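You operate a simulated robot arm through the tools that you are given. There is no shell and no other tool.

Carry out the task below with a simulated two-armed robot. There is one attempt and no reset: what you move stays moved.

JOB
Change over to the empty seat: fit the strainer that the mesh card names, then clear the clogged one out.
Fine: latch it and open its valve before you shut the clogged one's; that goes in the short black tray.

Only the result counts: the job must be done as asked and must still hold three seconds after the hand-in. Knocking over, shifting, dropping, spilling or breaking anything else fails it.

ROBOT AND FRAMES
Two 7-joint arms with fingered hands on one trunk that stands fixed in place. Base frame: the origin is at the foot of the trunk, x ahead of it, y to its left, z up. Readings come in m, degrees, newtons and seconds.
The left shoulder is at [0.026, 0.17, 1.298], the right one opposite. With the tool pointing down near the work surface each hand reaches from about 0.22 to 0.74 m from the base axis, measured 20 degrees to its own side. Payload 4 kg a hand.
The TCP of each hand is the grasp point between the finger pads, 0.026 m short of the fingertips. In the tool frame z runs along the fingers and y along their closing line. The gripper opens to 0.132 m; its body begins 0.073 m behind the TCP. The gripper is a hand of 4 fingers: y runs from the thumb to the fingers, the wrist lies at [0, 0, -0.224] in the tool frame.
Orientation is that of the tool frame in the base frame, as a unit quaternion [x, y, z, w]. With the fingers straight down and closing along the base's y, the tool's x points along the base's -x, its y along +y and its z along -z.

CONTROLS
- The arms move only by the tool move_arm. It takes "left_motion", "right_motion" or both (then of equal length, played together; a hand with none holds still); each is a list of rows, each a list of 6 numbers: the shift along the tool's x, y, z in units of 30 mm (1.0 is 30 mm), then the turn, a rotation vector about the tool's x, y, z in units of 6 degrees (1.0 is 6 degrees). In form: [[tx, ty, tz, wx, wy, wz], ...]. A call has 1 to 20 rows; each row shifts and turns the commanded pose from where the row before left it, along the tool's axes as they then stand. A call with a number of a shift or a turn outside -1 to 1 is refused whole. A row lasts 0.2 s, in which the tool goes at most 0.05 m and 8.6 degrees; a call with a longer step from one row to the next is refused whole. Where a pose cannot be reached the arm comes as near as it can. A force on the tool above 50 N (or 10 N above the force at the start of the call, whichever is more), or a blocked arm, ends the call early, and 0.2 s more pass. In this call time passes only in rows, and 0.2 s behind the last. It gives the time, the measured TCP pose, the force on the tool (base axes), the opening and the grip force at its end, in the units of the frame above (readings bear some noise), with the torque about the TCP (base axes, N m) and any sound that the robot's microphone picked up.
- Cameras (640 x 400 px; columns grow to the right, rows downward): "scene" is now at [0.0977, -0.0379, 1.4736]; the picture's right is [-0.43, -0.90, 0.00], its down [-0.49, 0.24, -0.84] and it looks along [0.75, -0.36, -0.55] (base axes); focal length 337 px, centre (320, 200). "left" rides on the left gripper at [-0.068, 0.002, -0.097] in its tool frame; the picture's right is [-0.03, -1.00, 0.00], its down [0.82, -0.02, -0.58] and it looks along [0.58, -0.01, 0.82] (tool axes); focal length 270 px, centre (320, 200). "right" rides on the right gripper at [0.068, 0.002, -0.097] in its tool frame; the picture's right is [-0.03, 1.00, 0.00], its down [-0.82, -0.02, -0.58] and it looks along [-0.58, -0.02, 0.82] (tool axes); focal length 270 px, centre (320, 200). There is no depth. A picture from a camera that has moved, and an enlarged one, comes with that camera's place and axes in the base frame and with its lens.
- camera(camera): a new picture of that camera. The clock stands still meanwhile.
- raise_lower(by): moves the trunk up (or, below 0, down) by that many m; the arms and the scene camera ride with it, the base frame stays. It gives what a move gives, with no picture.
- curl_fingers(finger1, finger2, finger3, thumb_bend, hand): sets how far each is bent, from 0 (flat) to 1 (curled in); at 0.3 the hand is open as for a grip, at 0.7 the pads meet at the TCP. One left out holds its place. A second passes; each finger stops where it meets its share of the squeeze, and holds until it gets a number again. It is the only way to open and close the hand. It gives what a move gives, with no picture; readings hold the bend of each and the force on the fingers (four entries, about 0 where the hand has none), thumb and palm.
- turn_head(pan, tilt): turns the head with the scene camera to pan (to the left, within 86 degrees either way) and tilt (down, from -29 to 69), counted from straight ahead of the robot (the tilt from the chest, where the trunk bows). It gives what a move gives.
- zoom(camera, box): a new picture of the part [left, top, right, bottom] of that camera's present view, enlarged. The clock stands still meanwhile.
- close_job(): hands the job in; it is judged then, once.

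Nothing tells you positions but the pictures and the camera data. Unless the task says otherwise, let go and move clear before handing in.

The tools are called after "Request:" as a command line: name --argument value ..., lists and objects as JSON in quotes. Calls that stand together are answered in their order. move_arm: Moves the arms, as the interface text tells. Its arguments: {"type":"object","properties":{"left_motion":{"type":"array"},"right_motion":{"type":"array"}},"required":[]} The other tools are called the same way: raise_lower (by) moves the trunk up or down; curl_fingers (finger1, finger2, finger3, thumb_bend, hand) moves the fingers one by one; turn_head (pan, tilt) turns the head that bears the scene camera; camera (camera) takes a picture; zoom (camera, box) takes an enlarged picture of a part of a camera's view; close_job () hands the job in.

At the start:

```text
time: 0.0
left_eef_pos: [0.5127, 0.0225, 1.2268]
left_orientation: [-0.001, 1.0, 0.0, 0.0]
left_ft_force: [-0.3, 0.2, 1.2]
left_wrist_torque: [0.0, 0.02, 0.0]
left_gripper_width: 0.1317
left_gripper_force: 0.0
left_shape: jaw
left_bend: [0.3, 0.3, 0.3, 0.3]
left_finger forces: [0.1, 0.0, 0.0, 0.0, 0.0, 0.0]
right_eef_pos: [0.3249, -0.4086, 1.2364]
right_orientation: [0.0, 1.0, 0.0, 0.0]
right_ft_force: [0.2, -0.1, -0.3]
right_wrist_torque: [0.01, -0.02, -0.01]
right_gripper_width: 0.1319
right_gripper_force: 0.1
right_shape: jaw
right_bend: [0.3, 0.3, 0.3, 0.3]
right_finger forces: [0.0, 0.0, 0.0, 0.0, 0.1, 0.0]
trunk travel left (down, up): [-0.525, 0.23]
head pan, tilt (commanded): [-25.6, 33.2]
```

scene: 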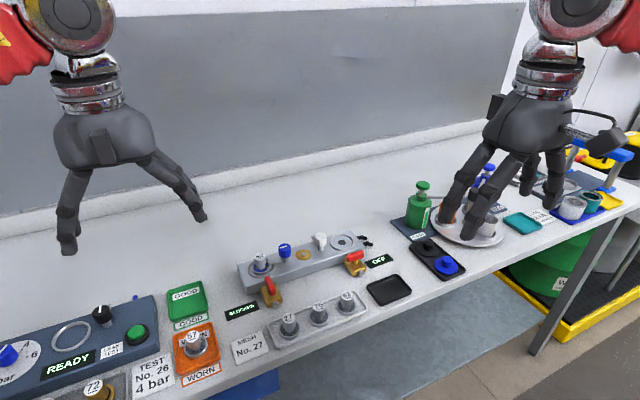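
right: 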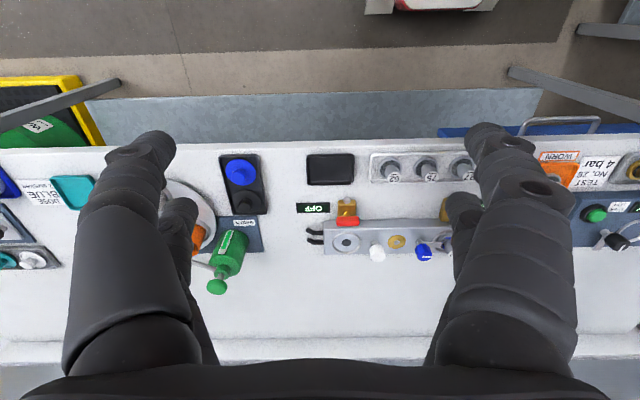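
left: 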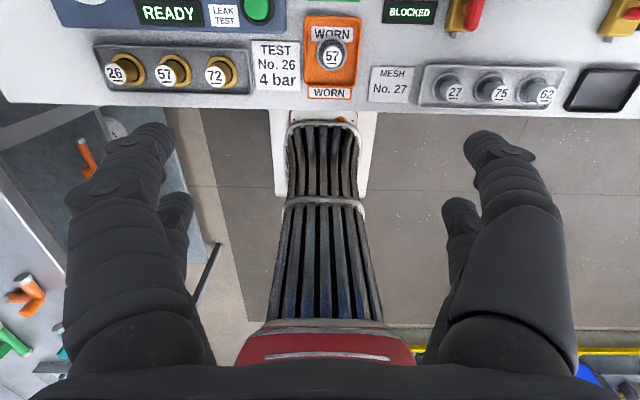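

I see a bench with a manifold of two seats (one with a strainer, one apparently empty), two lever valves, a rack of three numbered strainers (27, 75, 62), a mesh card "No. 27" and a short black tray. I'll look closer before I move anything.

Request:
zoom --camera "scene" --box '[220, 220, 420, 345]'

Request:
zoom --camera "right" --box '[280, 130, 520, 280]'

Request:
zoom --camera "left" --box '[360, 0, 640, 175]'

Request:
zoom --camera "scene" --box '[230, 225, 310, 275]'

Request:
zoom --camera "scene" --box '[300, 225, 400, 287]'

```text
3.20 times, centred on (320, 282) of scene
camera zoom: at [0.0977, -0.0379, 1.4736], right [-0.43, -0.9, 0.0], down [-0.49, 0.24, -0.84], along [0.75, -0.36, -0.55], focal length 1078 px, centre (320, -64)
```

zoom: 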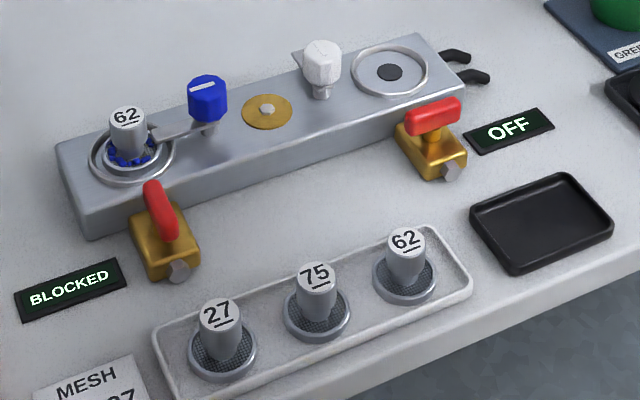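

```text
2.67 times, centred on (400, 205) of right
camera zoom: at [0.2567, -0.4066, 1.3346], right [0.03, 1.0, 0.0], down [0.82, -0.02, 0.58], along [0.58, -0.02, -0.82], focal length 721 px, centre (107, 187)
```

zoom: 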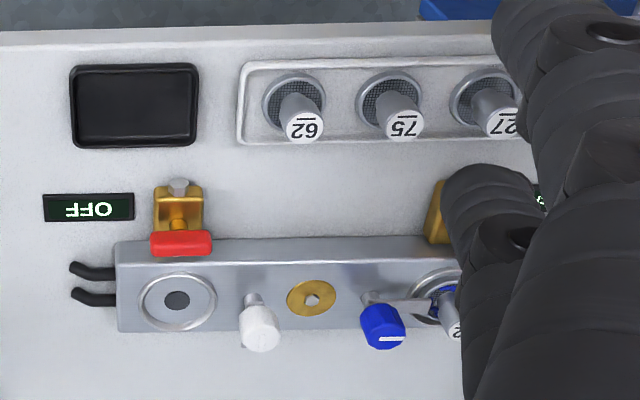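

```text
2.29 times, centred on (500, 88) of left
camera zoom: at [0.5815, 0.0228, 1.3239], right [0.03, -1.0, 0.0], down [-0.82, -0.02, 0.58], along [-0.58, -0.01, -0.82], focal length 618 px, centre (-91, 457)
```

zoom: 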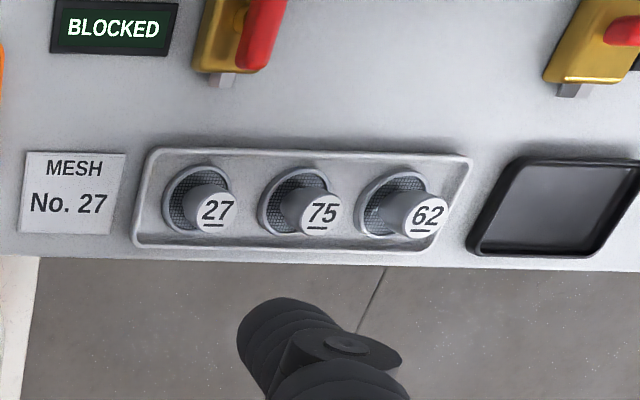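

```text
8.00 times, centred on (270, 250) of scene
camera zoom: at [0.0977, -0.0379, 1.4736], right [-0.43, -0.9, 0.0], down [-0.49, 0.24, -0.84], along [0.75, -0.36, -0.55], focal length 2695 px, centre (720, -200)
```

zoom: 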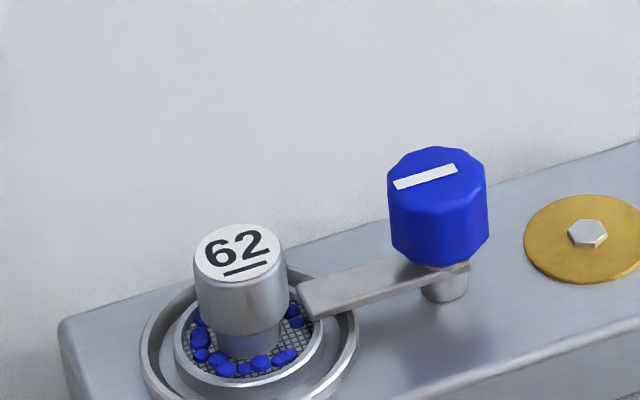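

```text
6.40 times, centred on (350, 256) of scene
camera zoom: at [0.0977, -0.0379, 1.4736], right [-0.43, -0.9, 0.0], down [-0.49, 0.24, -0.84], along [0.75, -0.36, -0.55], focal length 2156 px, centre (128, -158)
```

zoom: 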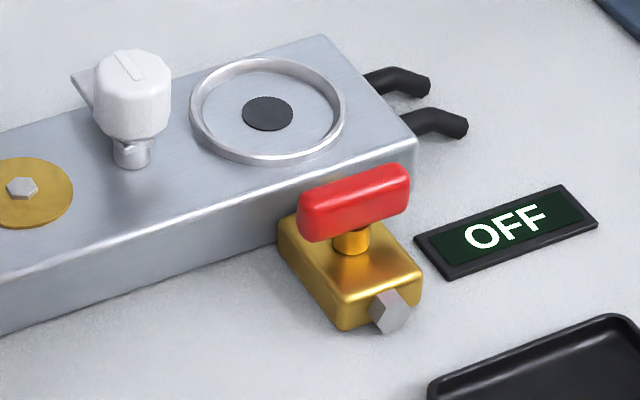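

The mesh card says 27, and that strainer is at the left end of the rack. The clogged 62 sits under the blue latch with its valve open, and the empty seat is on the right with the white latch and a closed valve. Next I'll look at the hand geometry and the rest of the bench.

Request:
zoom --camera "scene" --box '[400, 80, 640, 250]'

Request:
zoom --camera "scene" --box '[20, 60, 220, 260]'

Request:
zoom --camera "right" --box '[0, 110, 320, 310]'

Request:
zoom --camera "scene" --box '[360, 210, 480, 310]'

```text
2.35 times, centred on (520, 165) of scene
camera zoom: at [0.0977, -0.0379, 1.4736], right [-0.43, -0.9, 0.0], down [-0.49, 0.24, -0.84], along [0.75, -0.36, -0.55], focal length 793 px, centre (-151, 282)
```

zoom: 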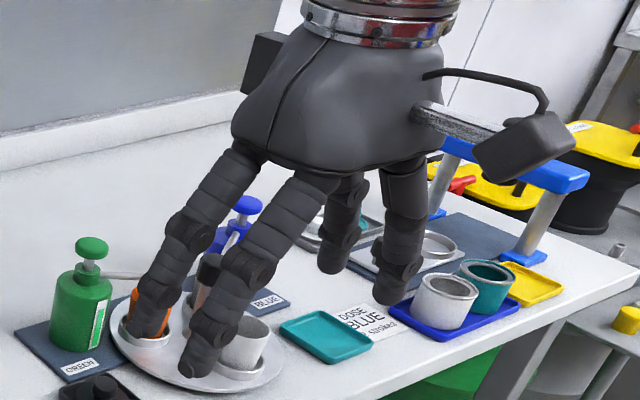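

```text
2.00 times, centred on (120, 160) of scene
camera zoom: at [0.0977, -0.0379, 1.4736], right [-0.43, -0.9, 0.0], down [-0.49, 0.24, -0.84], along [0.75, -0.36, -0.55], focal length 674 px, centre (720, 280)
```

zoom: 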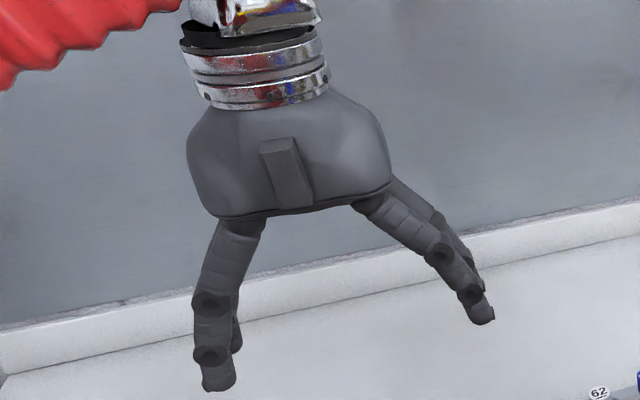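

```text
2.00 times, centred on (160, 210) of right
camera zoom: at [0.2567, -0.4066, 1.3346], right [0.03, 1.0, 0.0], down [0.82, -0.02, 0.58], along [0.58, -0.02, -0.82], focal length 541 px, centre (640, 180)
```

zoom: 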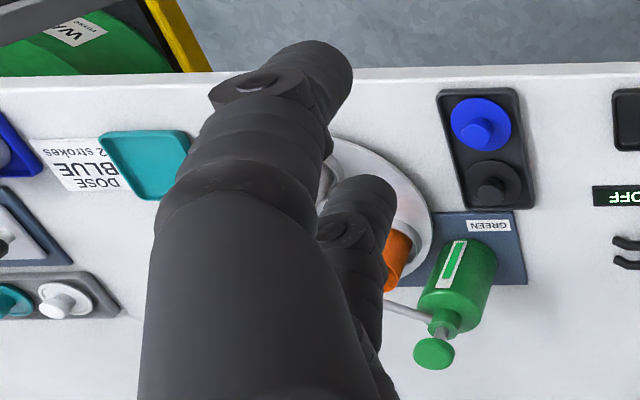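

```text
4.00 times, centred on (420, 260) of scene
camera zoom: at [0.0977, -0.0379, 1.4736], right [-0.43, -0.9, 0.0], down [-0.49, 0.24, -0.84], along [0.75, -0.36, -0.55], focal length 1348 px, centre (-80, -40)
```

zoom: 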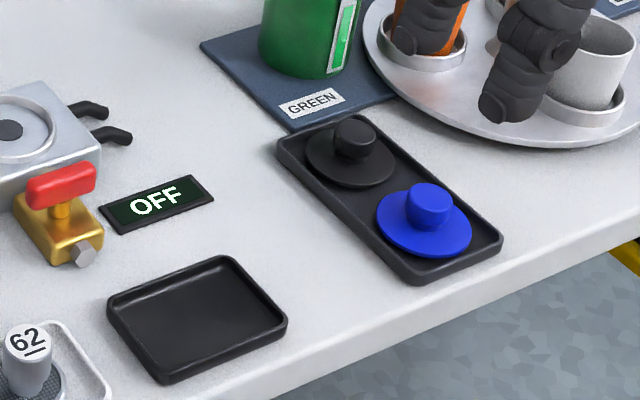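

The short black tray is the small empty one next to the rack; the long black tray already holds two lids. I'll test-close the right hand in free air to learn how the fingers sit before using them.

Request:
curl_fingers --hand "right" --finger1 0.6 --finger2 0.3 --finger3 0.3 --thumb_bend 0.6

Request:
camera --camera "right"

Request:
camera --camera "scene"

```text
time: 1.0
left_eef_pos: [0.5126, 0.0214, 1.2279]
left_orientation: [0.0, 1.0, 0.0, 0.0]
left_ft_force: [-0.3, -0.5, -0.1]
left_wrist_torque: [0.01, -0.03, -0.01]
left_gripper_width: 0.1319
left_gripper_force: 0.0
left_shape: jaw
left_bend: [0.3, 0.3, 0.3, 0.3]
left_finger forces: [0.0, 0.0, 0.0, 0.0, 0.0, 0.0]
right_eef_pos: [0.3238, -0.4081, 1.2374]
right_orientation: [0.0, 1.0, -0.001, 0.0]
right_ft_force: [0.6, 0.2, 0.4]
right_wrist_torque: [-0.03, -0.02, 0.01]
right_gripper_width: 0.0332
right_gripper_force: 0.1
right_shape: fingers
right_bend: [0.6, 0.3, 0.3, 0.6]
right_finger forces: [0.1, 0.0, 0.0, 0.0, 0.1, 0.0]
trunk travel left (down, up): [-0.525, 0.23]
head pan, tilt (commanded): [-25.6, 33.2]
```

```text
taken
camera right: at [0.2567, -0.4066, 1.3351], right [0.03, 1.0, 0.0], down [0.82, -0.02, 0.58], along [0.58, -0.02, -0.82], focal length 270 px, centre (320, 200)
```

right: 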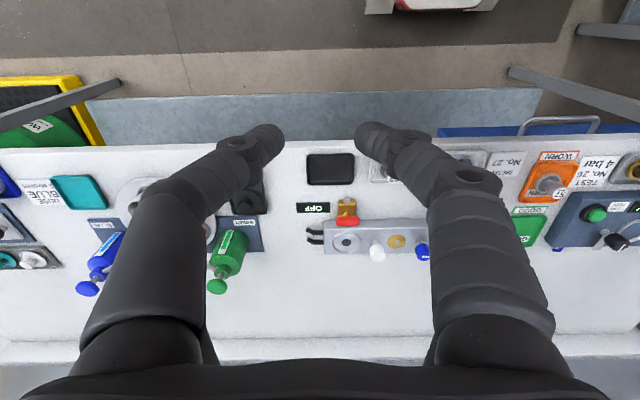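

```text
taken
camera scene: at [0.0977, -0.0379, 1.4736], right [-0.43, -0.9, 0.0], down [-0.49, 0.24, -0.84], along [0.75, -0.36, -0.55], focal length 337 px, centre (320, 200)
```

scene: 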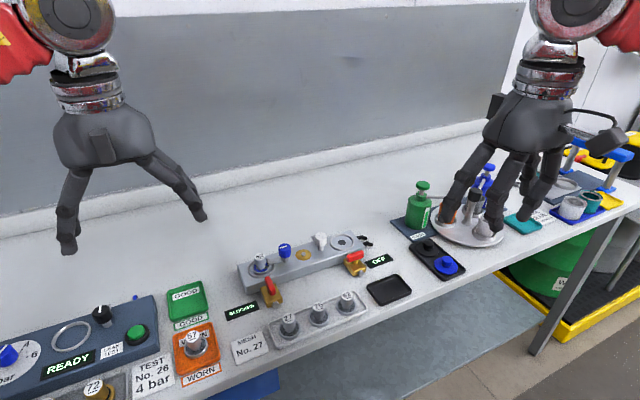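

Finger1 and the thumb bent, but I can't yet tell which finger is which, so I'll zoom in on the hand.

Request:
zoom --camera "scene" --box '[400, 80, 640, 250]'

Request:
zoom --camera "right" --box '[120, 100, 520, 350]'

```text
2.35 times, centred on (520, 165) of scene
camera zoom: at [0.0977, -0.0379, 1.4736], right [-0.43, -0.9, 0.0], down [-0.49, 0.24, -0.84], along [0.75, -0.36, -0.55], focal length 793 px, centre (-151, 282)
```

zoom: 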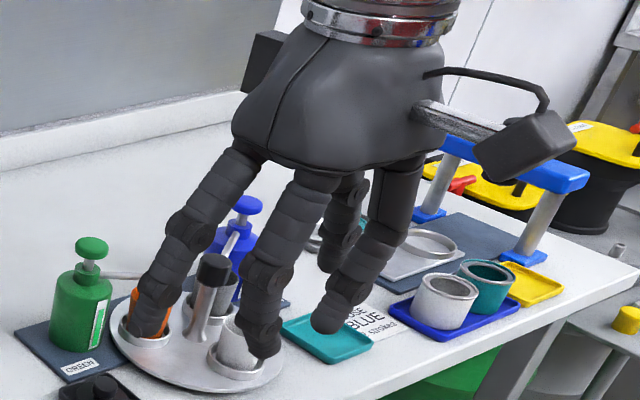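

```text
1.60 times, centred on (320, 225) of right
camera zoom: at [0.2567, -0.4066, 1.3351], right [0.03, 1.0, 0.0], down [0.82, -0.02, 0.58], along [0.58, -0.02, -0.82], focal length 432 px, centre (320, 160)
```

zoom: 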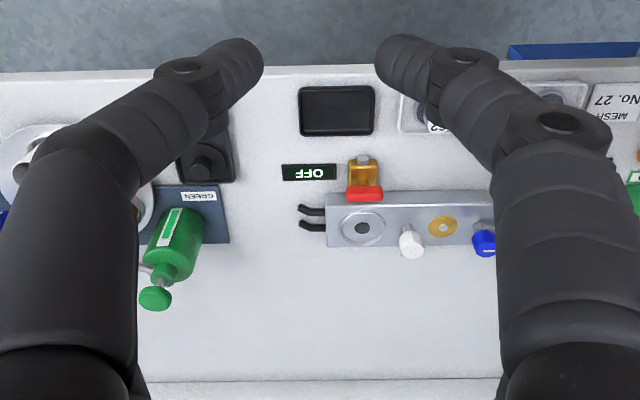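

The near pair (finger1 and the thumb) has bent inward. Next I'll curl finger2 alone to see which one it is.

Request:
curl_fingers --hand "right" --finger1 0.3 --finger2 0.6 --thumb_bend 0.3

Request:
zoom --camera "right" --box '[120, 100, 520, 350]'

Request:
zoom --camera "scene" --box '[400, 80, 640, 250]'

```text
time: 2.0
left_eef_pos: [0.5136, 0.0227, 1.2276]
left_orientation: [0.0, 1.0, 0.0, 0.0]
left_ft_force: [0.0, 0.2, -1.0]
left_wrist_torque: [-0.01, -0.01, -0.04]
left_gripper_width: 0.1318
left_gripper_force: 0.1
left_shape: jaw
left_bend: [0.3, 0.3, 0.3, 0.3]
left_finger forces: [0.0, 0.0, 0.0, 0.1, 0.0, 0.0]
right_eef_pos: [0.3243, -0.4085, 1.2366]
right_orientation: [0.0, 1.0, 0.0, 0.0]
right_ft_force: [0.3, -0.4, -0.5]
right_wrist_torque: [0.0, -0.03, -0.01]
right_gripper_width: 0.1328
right_gripper_force: 0.2
right_shape: fingers
right_bend: [0.3, 0.6, 0.3, 0.3]
right_finger forces: [0.1, 0.1, 0.0, 0.1, 0.0, 0.1]
trunk travel left (down, up): [-0.525, 0.23]
head pan, tilt (commanded): [-25.6, 33.2]
```

```text
1.60 times, centred on (320, 225) of right
camera zoom: at [0.2567, -0.4066, 1.3351], right [0.03, 1.0, 0.0], down [0.82, -0.02, 0.58], along [0.58, -0.02, -0.82], focal length 432 px, centre (320, 160)
```

zoom: 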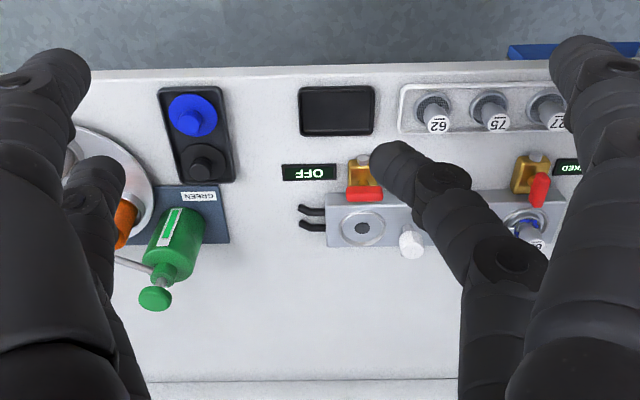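

```text
2.35 times, centred on (520, 165) of scene
camera zoom: at [0.0977, -0.0379, 1.4736], right [-0.43, -0.9, 0.0], down [-0.49, 0.24, -0.84], along [0.75, -0.36, -0.55], focal length 793 px, centre (-151, 282)
```

zoom: 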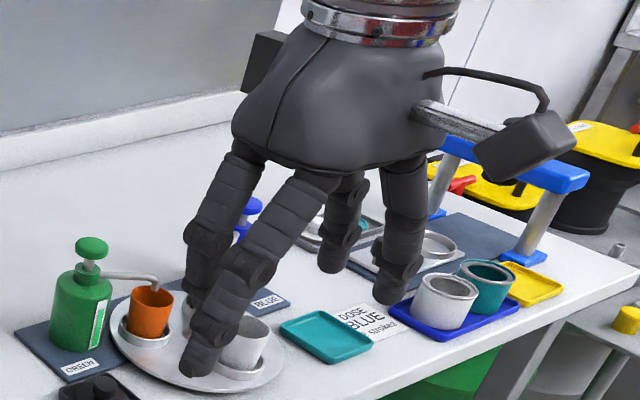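

Finger1 and the thumb are the pair on the camera side, and finger2 and finger3 are the far pair. I'll check what the flat pose and a closed near pair look like, since I plan to grip with finger1 and the thumb only.

Request:
curl_fingers --hand "right" --finger1 0.65 --finger2 0.0 --finger3 0.65 --thumb_bend 0.65

Request:
zoom --camera "right" --box '[120, 100, 520, 350]'

Request:
zoom --camera "scene" --box '[400, 80, 640, 250]'

```text
time: 3.0
left_eef_pos: [0.5128, 0.0221, 1.2291]
left_orientation: [0.0, 1.0, 0.0, -0.001]
left_ft_force: [-0.4, 0.3, 0.0]
left_wrist_torque: [0.0, 0.01, 0.01]
left_gripper_width: 0.132
left_gripper_force: 0.0
left_shape: jaw
left_bend: [0.3, 0.3, 0.3, 0.3]
left_finger forces: [0.0, 0.0, 0.0, 0.1, 0.1, 0.0]
right_eef_pos: [0.3225, -0.4084, 1.2374]
right_orientation: [0.0, 1.0, 0.0, 0.0]
right_ft_force: [0.1, -0.2, 0.4]
right_wrist_torque: [-0.03, 0.04, 0.0]
right_gripper_width: 0.017
right_gripper_force: 0.0
right_shape: fingers
right_bend: [0.65, 0.0, 0.65, 0.65]
right_finger forces: [0.0, 0.0, 0.0, 0.1, 0.1, 0.0]
trunk travel left (down, up): [-0.525, 0.23]
head pan, tilt (commanded): [-25.6, 33.2]
```

```text
1.60 times, centred on (320, 225) of right
camera zoom: at [0.2567, -0.4066, 1.3351], right [0.03, 1.0, 0.0], down [0.82, -0.02, 0.58], along [0.58, -0.02, -0.82], focal length 432 px, centre (320, 160)
```

zoom: 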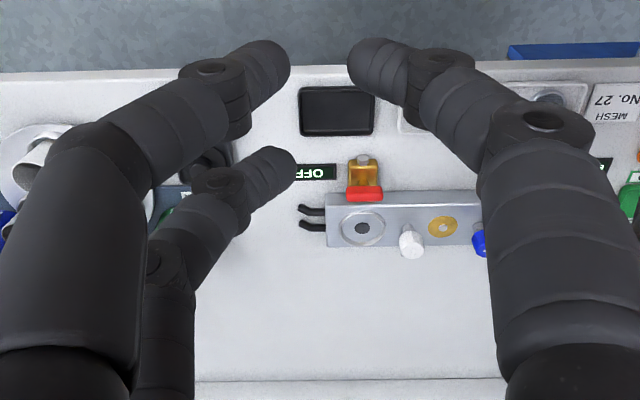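

```text
2.35 times, centred on (520, 165) of scene
camera zoom: at [0.0977, -0.0379, 1.4736], right [-0.43, -0.9, 0.0], down [-0.49, 0.24, -0.84], along [0.75, -0.36, -0.55], focal length 793 px, centre (-151, 282)
```

zoom: 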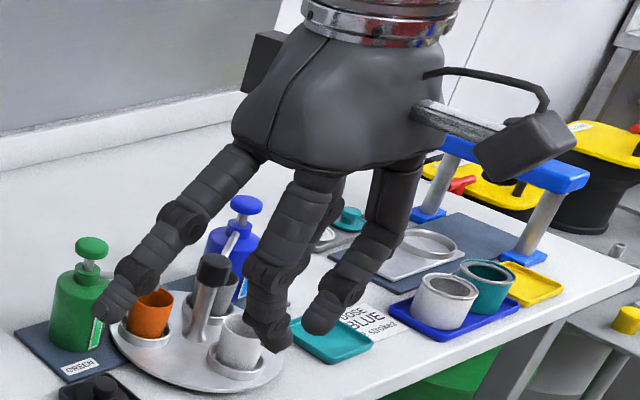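

The finger pairs sit about ±18 mm along the tool's x axis and are about 17 mm thick. I'll open the right hand and bring it above the manifold for closer pictures from its own camera.

Request:
curl_fingers --hand "right" --finger1 0.3 --finger2 0.3 --finger3 0.3 --thumb_bend 0.3

Request:
move_arm --right_motion '[[-0.6, 0.9, 0.4, 0, 0, 0], [-0.6, 0.9, 0.4, 0, 0, 0], [-0.6, 0.9, 0.4, 0, 0, 0], [-0.6, 0.9, 0.4, 0, 0, 0], [-0.6, 0.9, 0.4, 0, 0, 0]]'

Request:
camera --camera "right"

Request:
camera --camera "scene"

```text
time: 4.0
left_eef_pos: [0.5126, 0.0222, 1.2289]
left_orientation: [0.001, 1.0, 0.0, 0.0]
left_ft_force: [1.1, 0.2, 0.0]
left_wrist_torque: [0.0, 0.01, -0.04]
left_gripper_width: 0.1321
left_gripper_force: 0.1
left_shape: jaw
left_bend: [0.3, 0.3, 0.3, 0.3]
left_finger forces: [0.1, 0.0, 0.0, 0.0, 0.0, 0.1]
right_eef_pos: [0.3247, -0.4092, 1.2372]
right_orientation: [0.0, 1.0, 0.0, 0.0]
right_ft_force: [-0.3, 0.3, 0.4]
right_wrist_torque: [-0.03, -0.01, 0.0]
right_gripper_width: 0.1325
right_gripper_force: 0.0
right_shape: fingers
right_bend: [0.3, 0.3, 0.3, 0.3]
right_finger forces: [0.0, 0.0, 0.0, 0.0, 0.0, 0.0]
trunk travel left (down, up): [-0.525, 0.23]
head pan, tilt (commanded): [-25.6, 33.2]
```

```text
time: 5.2
left_eef_pos: [0.5135, 0.0232, 1.2281]
left_orientation: [0.001, 1.0, -0.001, -0.001]
left_ft_force: [0.4, 0.0, -0.1]
left_wrist_torque: [-0.02, 0.04, 0.0]
left_gripper_width: 0.1321
left_gripper_force: 0.1
left_shape: jaw
left_bend: [0.3, 0.3, 0.3, 0.3]
left_finger forces: [0.0, 0.0, 0.0, 0.0, 0.0, 0.0]
right_eef_pos: [0.4143, -0.272, 1.1785]
right_orientation: [0.001, 1.0, -0.001, 0.0]
right_ft_force: [0.1, 0.0, -0.6]
right_wrist_torque: [-0.01, 0.0, -0.02]
right_gripper_width: 0.1327
right_gripper_force: 0.1
right_shape: fingers
right_bend: [0.3, 0.3, 0.3, 0.3]
right_finger forces: [0.0, 0.0, 0.0, 0.1, 0.1, 0.1]
trunk travel left (down, up): [-0.525, 0.23]
head pan, tilt (commanded): [-25.6, 33.2]
```

```text
taken
camera right: at [0.3466, -0.2698, 1.2762], right [0.03, 1.0, 0.0], down [0.82, -0.02, 0.58], along [0.58, -0.02, -0.82], focal length 270 px, centre (320, 200)
```

right: 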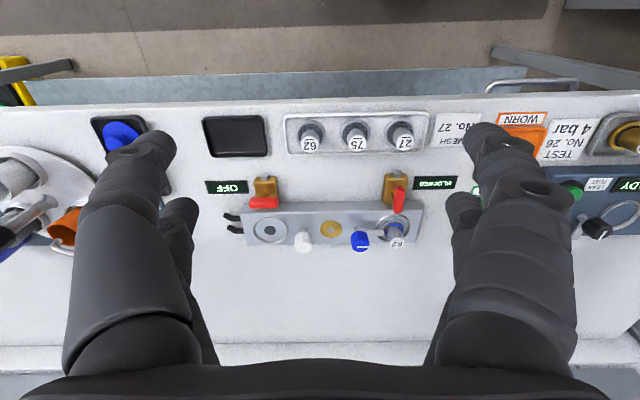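

```text
taken
camera scene: at [0.099, -0.0362, 1.4736], right [-0.43, -0.9, 0.0], down [-0.5, 0.24, -0.84], along [0.75, -0.36, -0.55], focal length 337 px, centre (320, 200)
```

scene: 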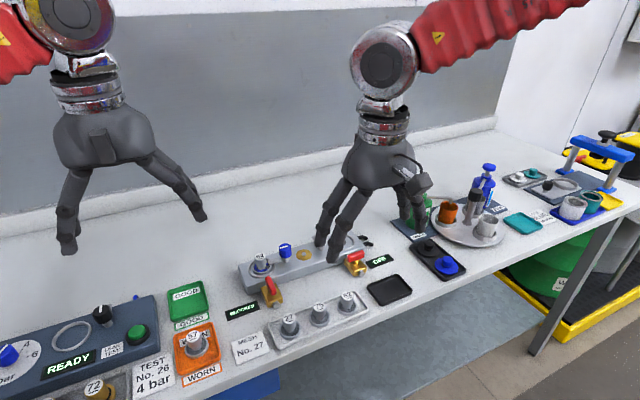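

Request:
zoom --camera "right" --box '[200, 100, 440, 250]'

Request:
zoom --camera "right" --box '[220, 165, 340, 250]'

Request:
zoom --camera "right" --box '[330, 165, 450, 250]'

Request:
zoom --camera "right" --box '[280, 105, 440, 165]'

```text
2.67 times, centred on (320, 175) of right
camera zoom: at [0.3466, -0.2698, 1.2762], right [0.03, 1.0, 0.0], down [0.82, -0.02, 0.58], along [0.58, -0.02, -0.82], focal length 721 px, centre (320, 267)
```

zoom: 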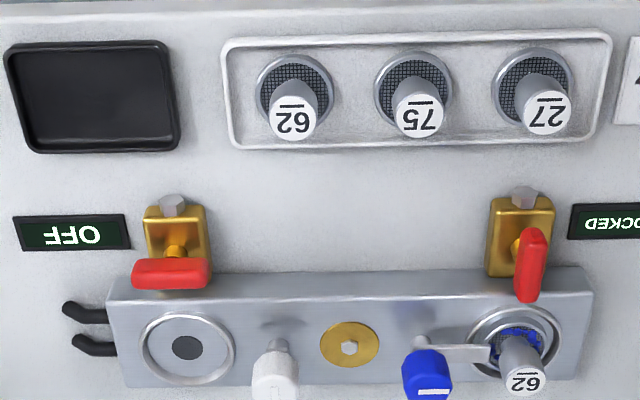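

```text
4.71 times, centred on (280, 208) of right
camera zoom: at [0.3466, -0.2698, 1.2762], right [0.03, 1.0, 0.0], down [0.82, -0.02, 0.58], along [0.58, -0.02, -0.82], focal length 1272 px, centre (508, 165)
```

zoom: 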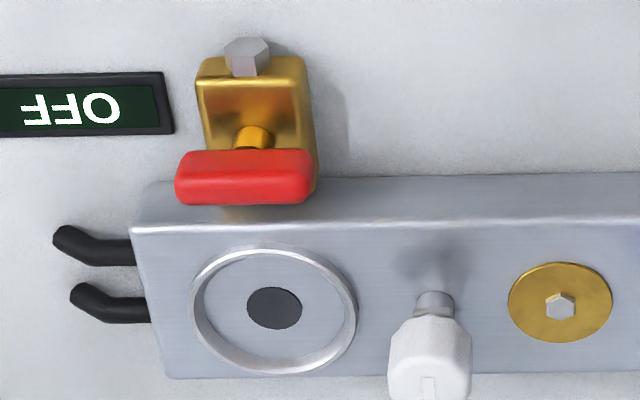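

```text
4.71 times, centred on (390, 208) of right
camera zoom: at [0.3466, -0.2698, 1.2762], right [0.03, 1.0, 0.0], down [0.82, -0.02, 0.58], along [0.58, -0.02, -0.82], focal length 1272 px, centre (-9, 165)
```

zoom: 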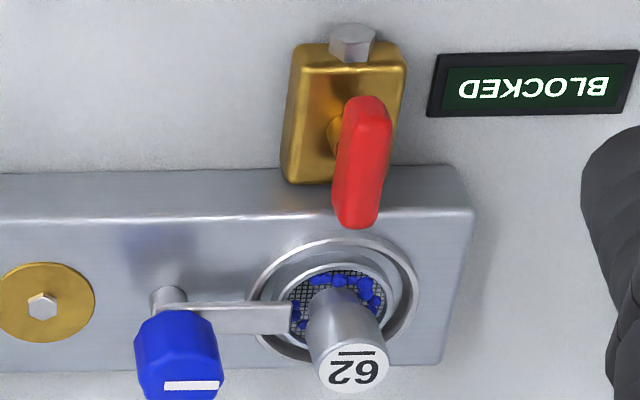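

```text
4.00 times, centred on (360, 135) of right
camera zoom: at [0.3466, -0.2698, 1.2762], right [0.03, 1.0, 0.0], down [0.82, -0.02, 0.58], along [0.58, -0.02, -0.82], focal length 1081 px, centre (160, 460)
```

zoom: 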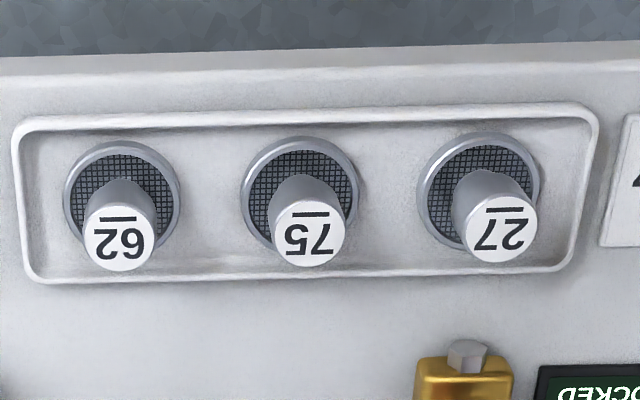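

I now have estimates for everything. Strainer 27 is at about (0.493, −0.160), the empty seat at (0.655, −0.365), the clogged seat at (0.653, −0.157), the valves at x≈0.577 and the tray at (0.50, −0.40). The bench top is at about z 0.89. I'll move the left arm out of the way and bring the right hand over strainer 27.

Request:
move_arm --left_motion '[[0, 1, 0, 0, 0, 0], [0, 1, 0, 0, 0, 0], [0, 1, 0, 0, 0, 0], [0, 1, 0, 0, 0, 0], [0, 1, 0, 0, 0, 0], [0, 0, 0, 0, 0, 0]]' --right_motion '[[0, 0, 0, 0, 0, 0], [-0.527, 0.747, 0.6, 0, 0, 0], [-0.527, 0.747, 0.6, 0, 0, 0], [-0.527, 0.747, 0.6, 0, 0, 0], [-0.527, 0.747, 0.6, 0, 0, 0], [-0.527, 0.747, 0.6, 0, 0, 0]]'

Request:
move_arm --right_motion '[[0, 0, 0, 0, 0, 1], [0, 0, 0, 0, 0, 1], [0, 0, 0, 0, 0, 1], [0, 0, 0, 0, 0, 1], [0, 0, 0, 0, 0, 1], [0, 0, 0, 0, 0, 1], [0, 0, 0, 0, 0, 1], [0, 0, 0, 0, 0, 1], [0, 0, 0, 0, 0, 1], [0, 0, 0, 0, 0, 1], [0, 0, 0, 0, 0, 1], [0, 0, 0, 0, 0, 1], [0, 0, 0, 0, 0, 1], [0, 0, 0, 0, 0, 1], [0, 0, 0, 0, 0, 1]]'

Request:
camera --camera "right"

Request:
camera --camera "scene"

```text
time: 6.6
left_eef_pos: [0.5145, 0.1711, 1.2271]
left_orientation: [0.0, 1.0, 0.0, -0.001]
left_ft_force: [-1.1, 0.6, -0.7]
left_wrist_torque: [0.01, 0.02, -0.02]
left_gripper_width: 0.1318
left_gripper_force: 0.1
left_shape: jaw
left_bend: [0.3, 0.3, 0.3, 0.3]
left_finger forces: [0.1, 0.0, 0.1, 0.0, 0.1, 0.0]
right_eef_pos: [0.4946, -0.1606, 1.0859]
right_orientation: [0.001, 1.0, 0.0, -0.001]
right_ft_force: [-0.2, -0.2, 0.0]
right_wrist_torque: [-0.01, -0.01, -0.01]
right_gripper_width: 0.1325
right_gripper_force: 0.1
right_shape: fingers
right_bend: [0.3, 0.3, 0.3, 0.3]
right_finger forces: [0.1, 0.0, 0.1, 0.0, 0.0, 0.0]
trunk travel left (down, up): [-0.525, 0.23]
head pan, tilt (commanded): [-25.6, 33.2]
```

```text
time: 9.8
left_eef_pos: [0.5125, 0.1724, 1.2276]
left_orientation: [0.0, 1.0, 0.0, -0.001]
left_ft_force: [-0.4, -0.1, 0.0]
left_wrist_torque: [0.03, -0.02, -0.04]
left_gripper_width: 0.1322
left_gripper_force: 0.0
left_shape: jaw
left_bend: [0.3, 0.3, 0.3, 0.3]
left_finger forces: [0.1, 0.0, 0.1, 0.1, 0.0, 0.1]
right_eef_pos: [0.5576, -0.4825, 1.1213]
right_orientation: [0.705, 0.709, 0.004, -0.004]
right_ft_force: [0.5, -0.6, -0.4]
right_wrist_torque: [0.02, -0.03, -0.04]
right_gripper_width: 0.1328
right_gripper_force: 0.0
right_shape: fingers
right_bend: [0.3, 0.3, 0.3, 0.3]
right_finger forces: [0.1, 0.1, 0.0, 0.0, 0.0, 0.1]
right hand out of reach, approached as far as the arm can: row 4, 5, 6, 7, 8, 9, 10, 11, 12, 13, 14, 15
trunk travel left (down, up): [-0.525, 0.23]
head pan, tilt (commanded): [-25.6, 33.2]
```

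```text
taken
camera right: at [0.5596, -0.415, 1.2204], right [1.0, -0.02, 0.0], down [-0.01, -0.82, 0.57], along [-0.01, -0.57, -0.82], focal length 270 px, centre (320, 200)
```

right: 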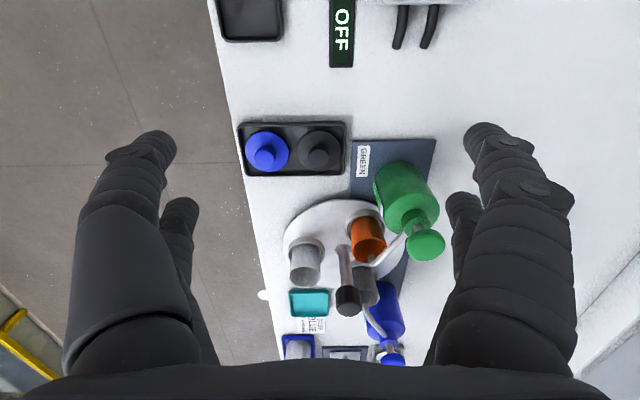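

```text
taken
camera scene: at [0.0982, -0.0384, 1.4736], right [-0.43, -0.9, 0.0], down [-0.5, 0.24, -0.84], along [0.75, -0.36, -0.55], focal length 337 px, centre (320, 200)
```

scene: 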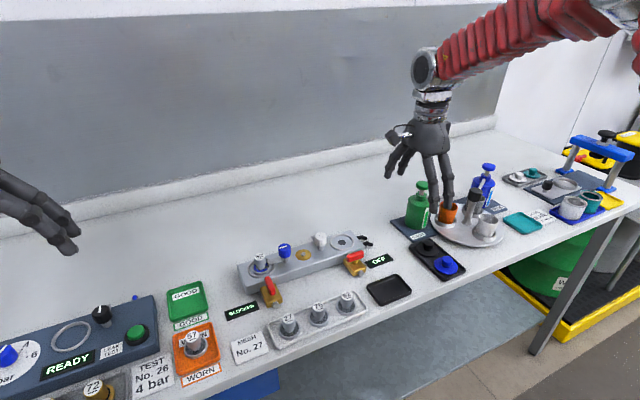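

Turning by +90° went out of reach and the hand drifted to the right, though nothing was touched. I'll lift a little first to see how the commanded pose behaves.

Request:
move_arm --right_motion '[[0, 0, -1, 0, 0, 0], [0, 0, -1, 0, 0, 0]]'

```text
time: 10.4
left_eef_pos: [0.5133, 0.1737, 1.228]
left_orientation: [0.0, 1.0, 0.0, 0.0]
left_ft_force: [0.5, 0.0, 0.4]
left_wrist_torque: [-0.04, 0.02, -0.01]
left_gripper_width: 0.1321
left_gripper_force: 0.1
left_shape: jaw
left_bend: [0.3, 0.3, 0.3, 0.3]
left_finger forces: [0.0, 0.1, 0.0, 0.0, 0.1, 0.1]
right_eef_pos: [0.5578, -0.4883, 1.181]
right_orientation: [0.705, 0.709, 0.001, -0.001]
right_ft_force: [-0.1, 0.4, 0.6]
right_wrist_torque: [0.0, -0.03, 0.03]
right_gripper_width: 0.1327
right_gripper_force: 0.1
right_shape: fingers
right_bend: [0.3, 0.3, 0.3, 0.3]
right_finger forces: [0.0, 0.0, 0.0, 0.0, 0.0, 0.0]
right hand out of reach, approached as far as the arm can: row 1
trunk travel left (down, up): [-0.525, 0.23]
head pan, tilt (commanded): [-25.6, 33.2]
```

The command now starts from the measured pose. I'll turn back to the neutral yaw in place, well above everything.

Request:
move_arm --right_motion '[[0, 0, -0.5, 0, 0, -1], [0, 0, -0.5, 0, 0, -1], [0, 0, 0, 0, 0, -1], [0, 0, 0, 0, 0, -1], [0, 0, 0, 0, 0, -1], [0, 0, 0, 0, 0, -1], [0, 0, 0, 0, 0, -1], [0, 0, 0, 0, 0, -1]]'

```text
time: 12.2
left_eef_pos: [0.5135, 0.1717, 1.2282]
left_orientation: [0.0, 1.0, 0.001, -0.001]
left_ft_force: [0.2, -0.2, 0.1]
left_wrist_torque: [0.02, 0.0, -0.03]
left_gripper_width: 0.132
left_gripper_force: 0.0
left_shape: jaw
left_bend: [0.3, 0.3, 0.3, 0.3]
left_finger forces: [0.0, 0.1, 0.1, 0.0, 0.0, 0.0]
right_eef_pos: [0.5576, -0.4891, 1.2115]
right_orientation: [0.357, 0.934, 0.0, 0.001]
right_ft_force: [-0.1, -0.4, 0.5]
right_wrist_torque: [0.01, 0.01, 0.05]
right_gripper_width: 0.1328
right_gripper_force: 0.0
right_shape: fingers
right_bend: [0.3, 0.3, 0.3, 0.3]
right_finger forces: [0.0, 0.0, 0.0, 0.0, 0.0, 0.0]
trunk travel left (down, up): [-0.525, 0.23]
head pan, tilt (commanded): [-25.6, 33.2]
```

Request:
move_arm --right_motion '[[0, 0, 0, 0, 0, -1], [0, 0, 0, 0, 0, -1], [0, 0, 0, 0, 0, -1], [0, 0, 0, 0, 0, -1], [0, 0, 0, 0, 0, -1], [0, 0, 0, 0, 0, -1], [0, 0, 0, 0, 0, -1], [0.2, 1, 0, 0, 0, 0], [0.2, 1, 0, 0, 0, 0], [0.2, 1, 0, 0, 0, 0], [0.2, 1, 0, 0, 0, 0], [0.2, 1, 0, 0, 0, 0], [0.2, 1, 0, 0, 0, 0], [0.2, 1, 0, 0, 0, 0]]'

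Request:
move_arm --right_motion '[[0, 0, 0, 0, 0, -1], [0, 0, 0, 0, 0, -1], [0, 0, 0, 0, 0, -1], [0, 0, 0, 0, 0, -1], [0, 0, 0, 0, 0, -1]]'

```text
time: 15.2
left_eef_pos: [0.5138, 0.1723, 1.2262]
left_orientation: [0.0, 1.0, 0.0, -0.001]
left_ft_force: [0.4, 0.4, 0.2]
left_wrist_torque: [-0.01, 0.01, -0.02]
left_gripper_width: 0.132
left_gripper_force: 0.1
left_shape: jaw
left_bend: [0.3, 0.3, 0.3, 0.3]
left_finger forces: [0.0, 0.0, 0.1, 0.0, 0.0, 0.0]
right_eef_pos: [0.5172, -0.2756, 1.2123]
right_orientation: [0.002, 1.0, 0.0, 0.0]
right_ft_force: [-0.1, -0.3, -0.2]
right_wrist_torque: [0.0, 0.0, 0.01]
right_gripper_width: 0.1327
right_gripper_force: 0.0
right_shape: fingers
right_bend: [0.3, 0.3, 0.3, 0.3]
right_finger forces: [0.1, 0.0, 0.0, 0.0, 0.0, 0.0]
trunk travel left (down, up): [-0.525, 0.23]
head pan, tilt (commanded): [-25.6, 33.2]
```

```text
time: 16.4
left_eef_pos: [0.5119, 0.1725, 1.2273]
left_orientation: [0.001, 1.0, 0.0, -0.001]
left_ft_force: [0.5, -0.1, -0.1]
left_wrist_torque: [0.01, 0.01, -0.01]
left_gripper_width: 0.132
left_gripper_force: 0.1
left_shape: jaw
left_bend: [0.3, 0.3, 0.3, 0.3]
left_finger forces: [0.0, 0.0, 0.0, 0.0, 0.0, 0.1]
right_eef_pos: [0.5159, -0.2772, 1.2118]
right_orientation: [-0.26, 0.966, 0.0, -0.001]
right_ft_force: [-0.2, 0.7, -0.4]
right_wrist_torque: [-0.05, -0.01, -0.02]
right_gripper_width: 0.1327
right_gripper_force: 0.0
right_shape: fingers
right_bend: [0.3, 0.3, 0.3, 0.3]
right_finger forces: [0.1, 0.0, 0.0, 0.0, 0.0, 0.1]
trunk travel left (down, up): [-0.525, 0.23]
head pan, tilt (commanded): [-25.6, 33.2]
```

Negative yaw works so far, so I'll carry on towards −90°.

Request:
move_arm --right_motion '[[0, 0, 0, 0, 0, -1], [0, 0, 0, 0, 0, -1], [0, 0, 0, 0, 0, -1], [0, 0, 0, 0, 0, -1], [0, 0, 0, 0, 0, -1]]'

Request:
move_arm --right_motion '[[0, 0, 0, 0, 0, -1], [0, 0, 0, 0, 0, -1], [0, 0, 0, 0, 0, -1], [0, 0, 0, 0, 0, -1], [0, 0, 0, 0, 0, -1]]'

Request:
camera --camera "right"

Request:
camera --camera "scene"

```text
time: 17.6
left_eef_pos: [0.5133, 0.1726, 1.2273]
left_orientation: [0.0, 1.0, 0.0, -0.001]
left_ft_force: [0.5, 1.0, -0.4]
left_wrist_torque: [-0.03, -0.06, -0.02]
left_gripper_width: 0.132
left_gripper_force: 0.0
left_shape: jaw
left_bend: [0.3, 0.3, 0.3, 0.3]
left_finger forces: [0.0, 0.1, 0.1, 0.0, 0.0, 0.0]
right_eef_pos: [0.5163, -0.2765, 1.2108]
right_orientation: [-0.5, 0.866, 0.0, 0.0]
right_ft_force: [-1.0, -0.4, -1.0]
right_wrist_torque: [0.0, 0.0, -0.02]
right_gripper_width: 0.1328
right_gripper_force: 0.0
right_shape: fingers
right_bend: [0.3, 0.3, 0.3, 0.3]
right_finger forces: [0.0, 0.1, 0.0, 0.0, 0.0, 0.0]
trunk travel left (down, up): [-0.525, 0.23]
head pan, tilt (commanded): [-25.6, 33.2]
```

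```text
time: 18.8
left_eef_pos: [0.5137, 0.1721, 1.2269]
left_orientation: [0.0, 1.0, 0.0, -0.002]
left_ft_force: [0.4, 0.1, -0.4]
left_wrist_torque: [0.01, -0.03, -0.02]
left_gripper_width: 0.1319
left_gripper_force: 0.0
left_shape: jaw
left_bend: [0.3, 0.3, 0.3, 0.3]
left_finger forces: [0.0, 0.0, 0.1, 0.1, 0.0, 0.0]
right_eef_pos: [0.5164, -0.2773, 1.2097]
right_orientation: [0.707, -0.707, 0.001, 0.0]
right_ft_force: [0.0, -0.1, -0.2]
right_wrist_torque: [0.0, 0.0, 0.0]
right_gripper_width: 0.1324
right_gripper_force: 0.1
right_shape: fingers
right_bend: [0.3, 0.3, 0.3, 0.3]
right_finger forces: [0.0, 0.0, 0.1, 0.0, 0.0, 0.0]
trunk travel left (down, up): [-0.525, 0.23]
head pan, tilt (commanded): [-25.6, 33.2]
```

```text
taken
camera right: at [0.5149, -0.3448, 1.3083], right [-1.0, 0.02, 0.0], down [0.02, 0.82, 0.58], along [0.01, 0.58, -0.82], focal length 270 px, centre (320, 200)
```

right: 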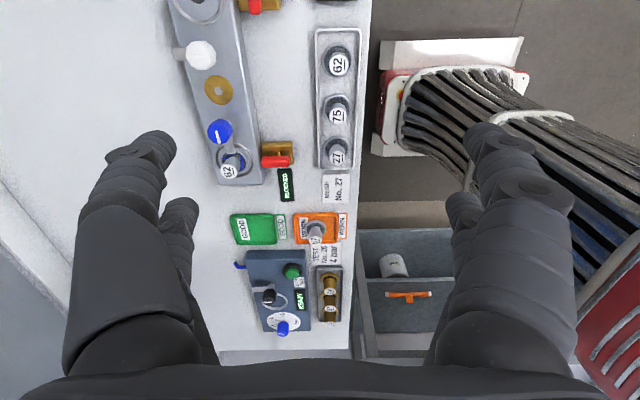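

```text
taken
camera scene: at [0.098, -0.0378, 1.4736], right [-0.43, -0.9, 0.0], down [-0.49, 0.24, -0.84], along [0.75, -0.36, -0.55], focal length 337 px, centre (320, 200)
```

scene: 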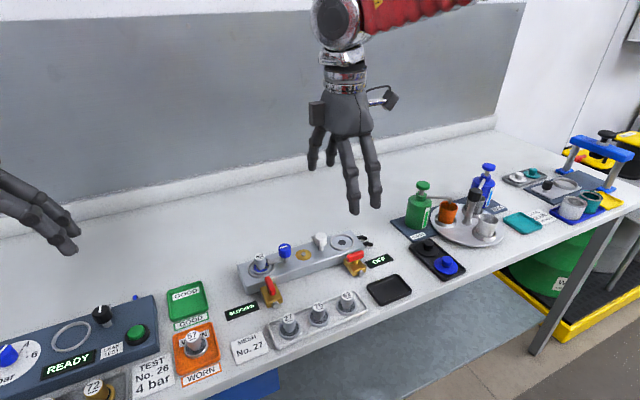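

−90° works and gives a clean view. Here tool x is world −y, tool y is world −x, and the hand closes along x. I'll narrow the fingers and go down to a hover over strainer 27.

Request:
curl_fingers --hand "right" --finger1 0.48 --finger2 0.48 --finger3 0.48 --thumb_bend 0.48

Request:
move_arm --right_motion '[[-0.65, 0.13, 0.8, 0, 0, 0], [-0.65, 0.13, 0.8, 0, 0, 0], [-0.65, 0.13, 0.8, 0, 0, 0], [-0.65, 0.13, 0.8, 0, 0, 0], [-0.65, 0.13, 0.8, 0, 0, 0], [-0.65, 0.13, 0.8, 0, 0, 0]]'

Request:
camera --camera "right"

Request:
camera --camera "scene"

```text
time: 19.8
left_eef_pos: [0.5128, 0.1711, 1.2283]
left_orientation: [0.0, 1.0, 0.001, -0.001]
left_ft_force: [0.1, 0.3, 0.9]
left_wrist_torque: [-0.01, -0.02, 0.04]
left_gripper_width: 0.1319
left_gripper_force: 0.1
left_shape: jaw
left_bend: [0.3, 0.3, 0.3, 0.3]
left_finger forces: [0.0, 0.1, 0.0, 0.0, 0.0, 0.0]
right_eef_pos: [0.5165, -0.2756, 1.2108]
right_orientation: [-0.707, 0.707, 0.001, 0.0]
right_ft_force: [0.6, 0.4, 0.2]
right_wrist_torque: [0.02, 0.03, -0.02]
right_gripper_width: 0.0735
right_gripper_force: 0.0
right_shape: fingers
right_bend: [0.48, 0.48, 0.48, 0.48]
right_finger forces: [0.1, 0.0, 0.0, 0.0, 0.0, 0.1]
trunk travel left (down, up): [-0.525, 0.23]
head pan, tilt (commanded): [-25.6, 33.2]
```

```text
time: 21.2
left_eef_pos: [0.5138, 0.1713, 1.2265]
left_orientation: [0.0, 1.0, 0.0, -0.001]
left_ft_force: [-0.4, 0.3, 1.2]
left_wrist_torque: [-0.01, 0.0, -0.02]
left_gripper_width: 0.1318
left_gripper_force: 0.0
left_shape: jaw
left_bend: [0.3, 0.3, 0.3, 0.3]
left_finger forces: [0.0, 0.0, 0.0, 0.0, 0.0, 0.0]
right_eef_pos: [0.4923, -0.1597, 1.0678]
right_orientation: [-0.707, 0.707, 0.0, -0.001]
right_ft_force: [-0.6, -0.8, 0.6]
right_wrist_torque: [0.0, 0.01, 0.03]
right_gripper_width: 0.073
right_gripper_force: 0.0
right_shape: fingers
right_bend: [0.48, 0.48, 0.48, 0.48]
right_finger forces: [0.0, 0.0, 0.0, 0.1, 0.1, 0.1]
trunk travel left (down, up): [-0.525, 0.23]
head pan, tilt (commanded): [-25.6, 33.2]
```

```text
taken
camera right: at [0.4919, -0.2277, 1.1658], right [-1.0, 0.03, 0.0], down [0.02, 0.82, 0.58], along [0.01, 0.58, -0.82], focal length 270 px, centre (320, 200)
```

right: 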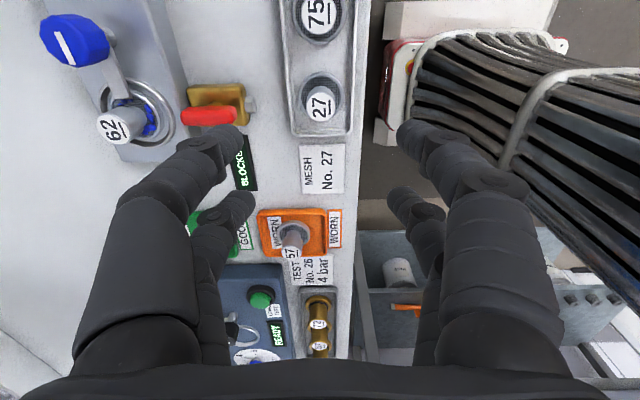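

```text
taken
camera scene: at [0.099, -0.0379, 1.4735], right [-0.43, -0.9, 0.0], down [-0.5, 0.24, -0.84], along [0.75, -0.36, -0.55], focal length 337 px, centre (320, 200)
```

scene: 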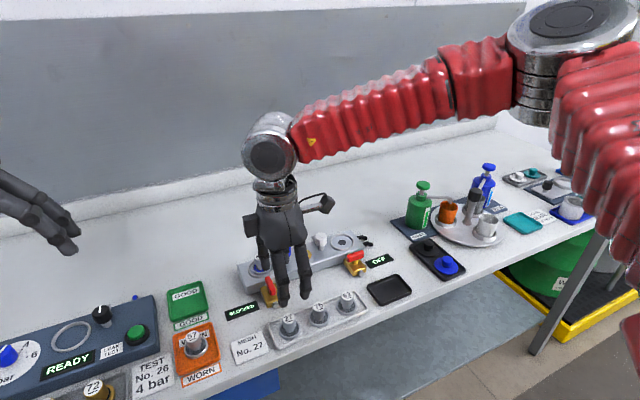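

Request:
zoom --camera "right" --box '[240, 0, 400, 150]'

Request:
zoom --camera "scene" --box '[220, 220, 380, 350]'

```text
2.67 times, centred on (320, 75) of right
camera zoom: at [0.4919, -0.2277, 1.1658], right [-1.0, 0.03, 0.0], down [0.02, 0.82, 0.58], along [0.01, 0.58, -0.82], focal length 721 px, centre (320, 533)
```

zoom: 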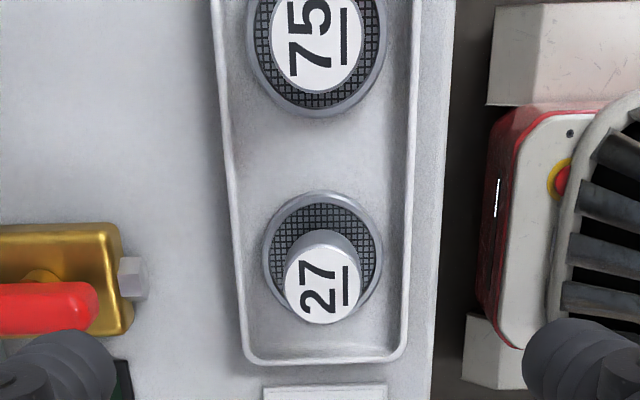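

```text
3.08 times, centred on (300, 285) of scene
camera zoom: at [0.099, -0.0379, 1.4735], right [-0.43, -0.9, 0.0], down [-0.5, 0.24, -0.84], along [0.75, -0.36, -0.55], focal length 1036 px, centre (382, -62)
```

zoom: 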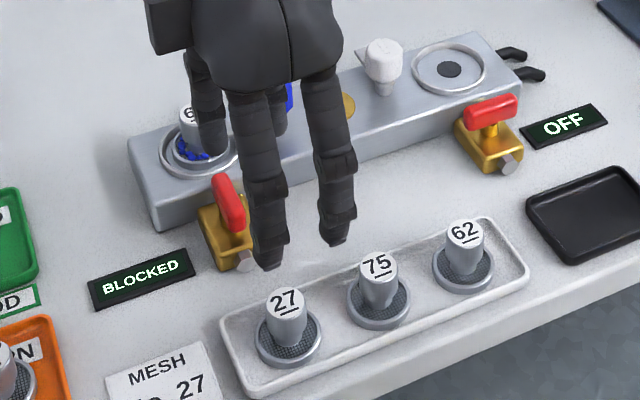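

Strainer 27's axis is at about (0.493, −0.161), with its top at about z 0.938. The hand is centred over it within about 1 mm, so I'll lower it partway and check.

Request:
move_arm --right_motion '[[0.01, 0, 0.9, 0, 0, 0], [0.01, 0, 0.9, 0, 0, 0], [0.01, 0, 0.9, 0, 0, 0], [0.01, 0, 0.9, 0, 0, 0]]'

Request:
camera --camera "right"

Request:
zoom --camera "scene" --box '[220, 220, 380, 350]'

```text
time: 22.2
left_eef_pos: [0.5138, 0.1723, 1.2282]
left_orientation: [-0.001, 1.0, 0.0, 0.0]
left_ft_force: [0.4, -0.5, -0.5]
left_wrist_torque: [0.0, -0.01, 0.01]
left_gripper_width: 0.1318
left_gripper_force: 0.1
left_shape: jaw
left_bend: [0.3, 0.3, 0.3, 0.3]
left_finger forces: [0.1, 0.1, 0.1, 0.0, 0.0, 0.1]
right_eef_pos: [0.4708, -0.1953, 0.9835]
right_orientation: [0.707, -0.707, 0.0, 0.0]
right_ft_force: [0.6, 0.1, -0.3]
right_wrist_torque: [0.01, -0.02, 0.02]
right_gripper_width: 0.0734
right_gripper_force: 0.0
right_shape: fingers
right_bend: [0.48, 0.48, 0.48, 0.48]
right_finger forces: [0.0, 0.0, 0.1, 0.1, 0.0, 0.0]
right hand out of reach, approached as far as the arm can: row 1, 2, 3, 4
trunk travel left (down, up): [-0.525, 0.23]
head pan, tilt (commanded): [-25.6, 33.2]
```

```text
taken
camera right: at [0.4686, -0.2637, 1.081], right [-1.0, 0.03, 0.0], down [0.02, 0.82, 0.58], along [0.02, 0.58, -0.82], focal length 270 px, centre (320, 200)
```

right: 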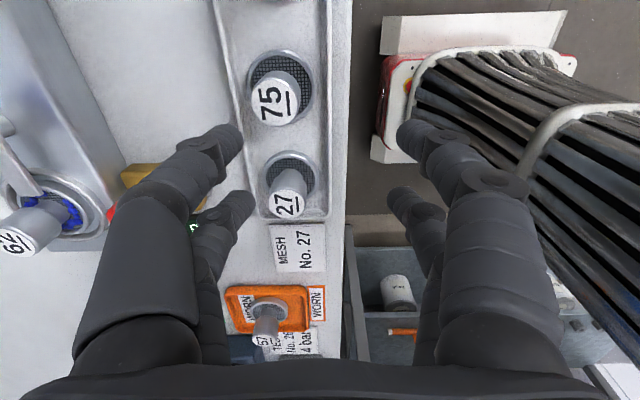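

```text
3.08 times, centred on (300, 285) of scene
camera zoom: at [0.0981, -0.038, 1.4736], right [-0.43, -0.9, 0.0], down [-0.49, 0.24, -0.84], along [0.75, -0.36, -0.55], focal length 1036 px, centre (382, -62)
```

zoom: 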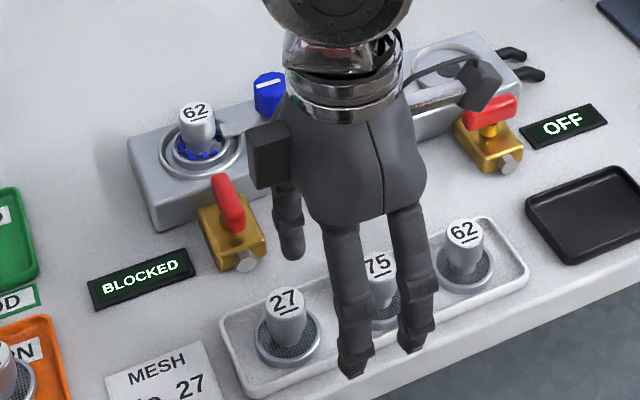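

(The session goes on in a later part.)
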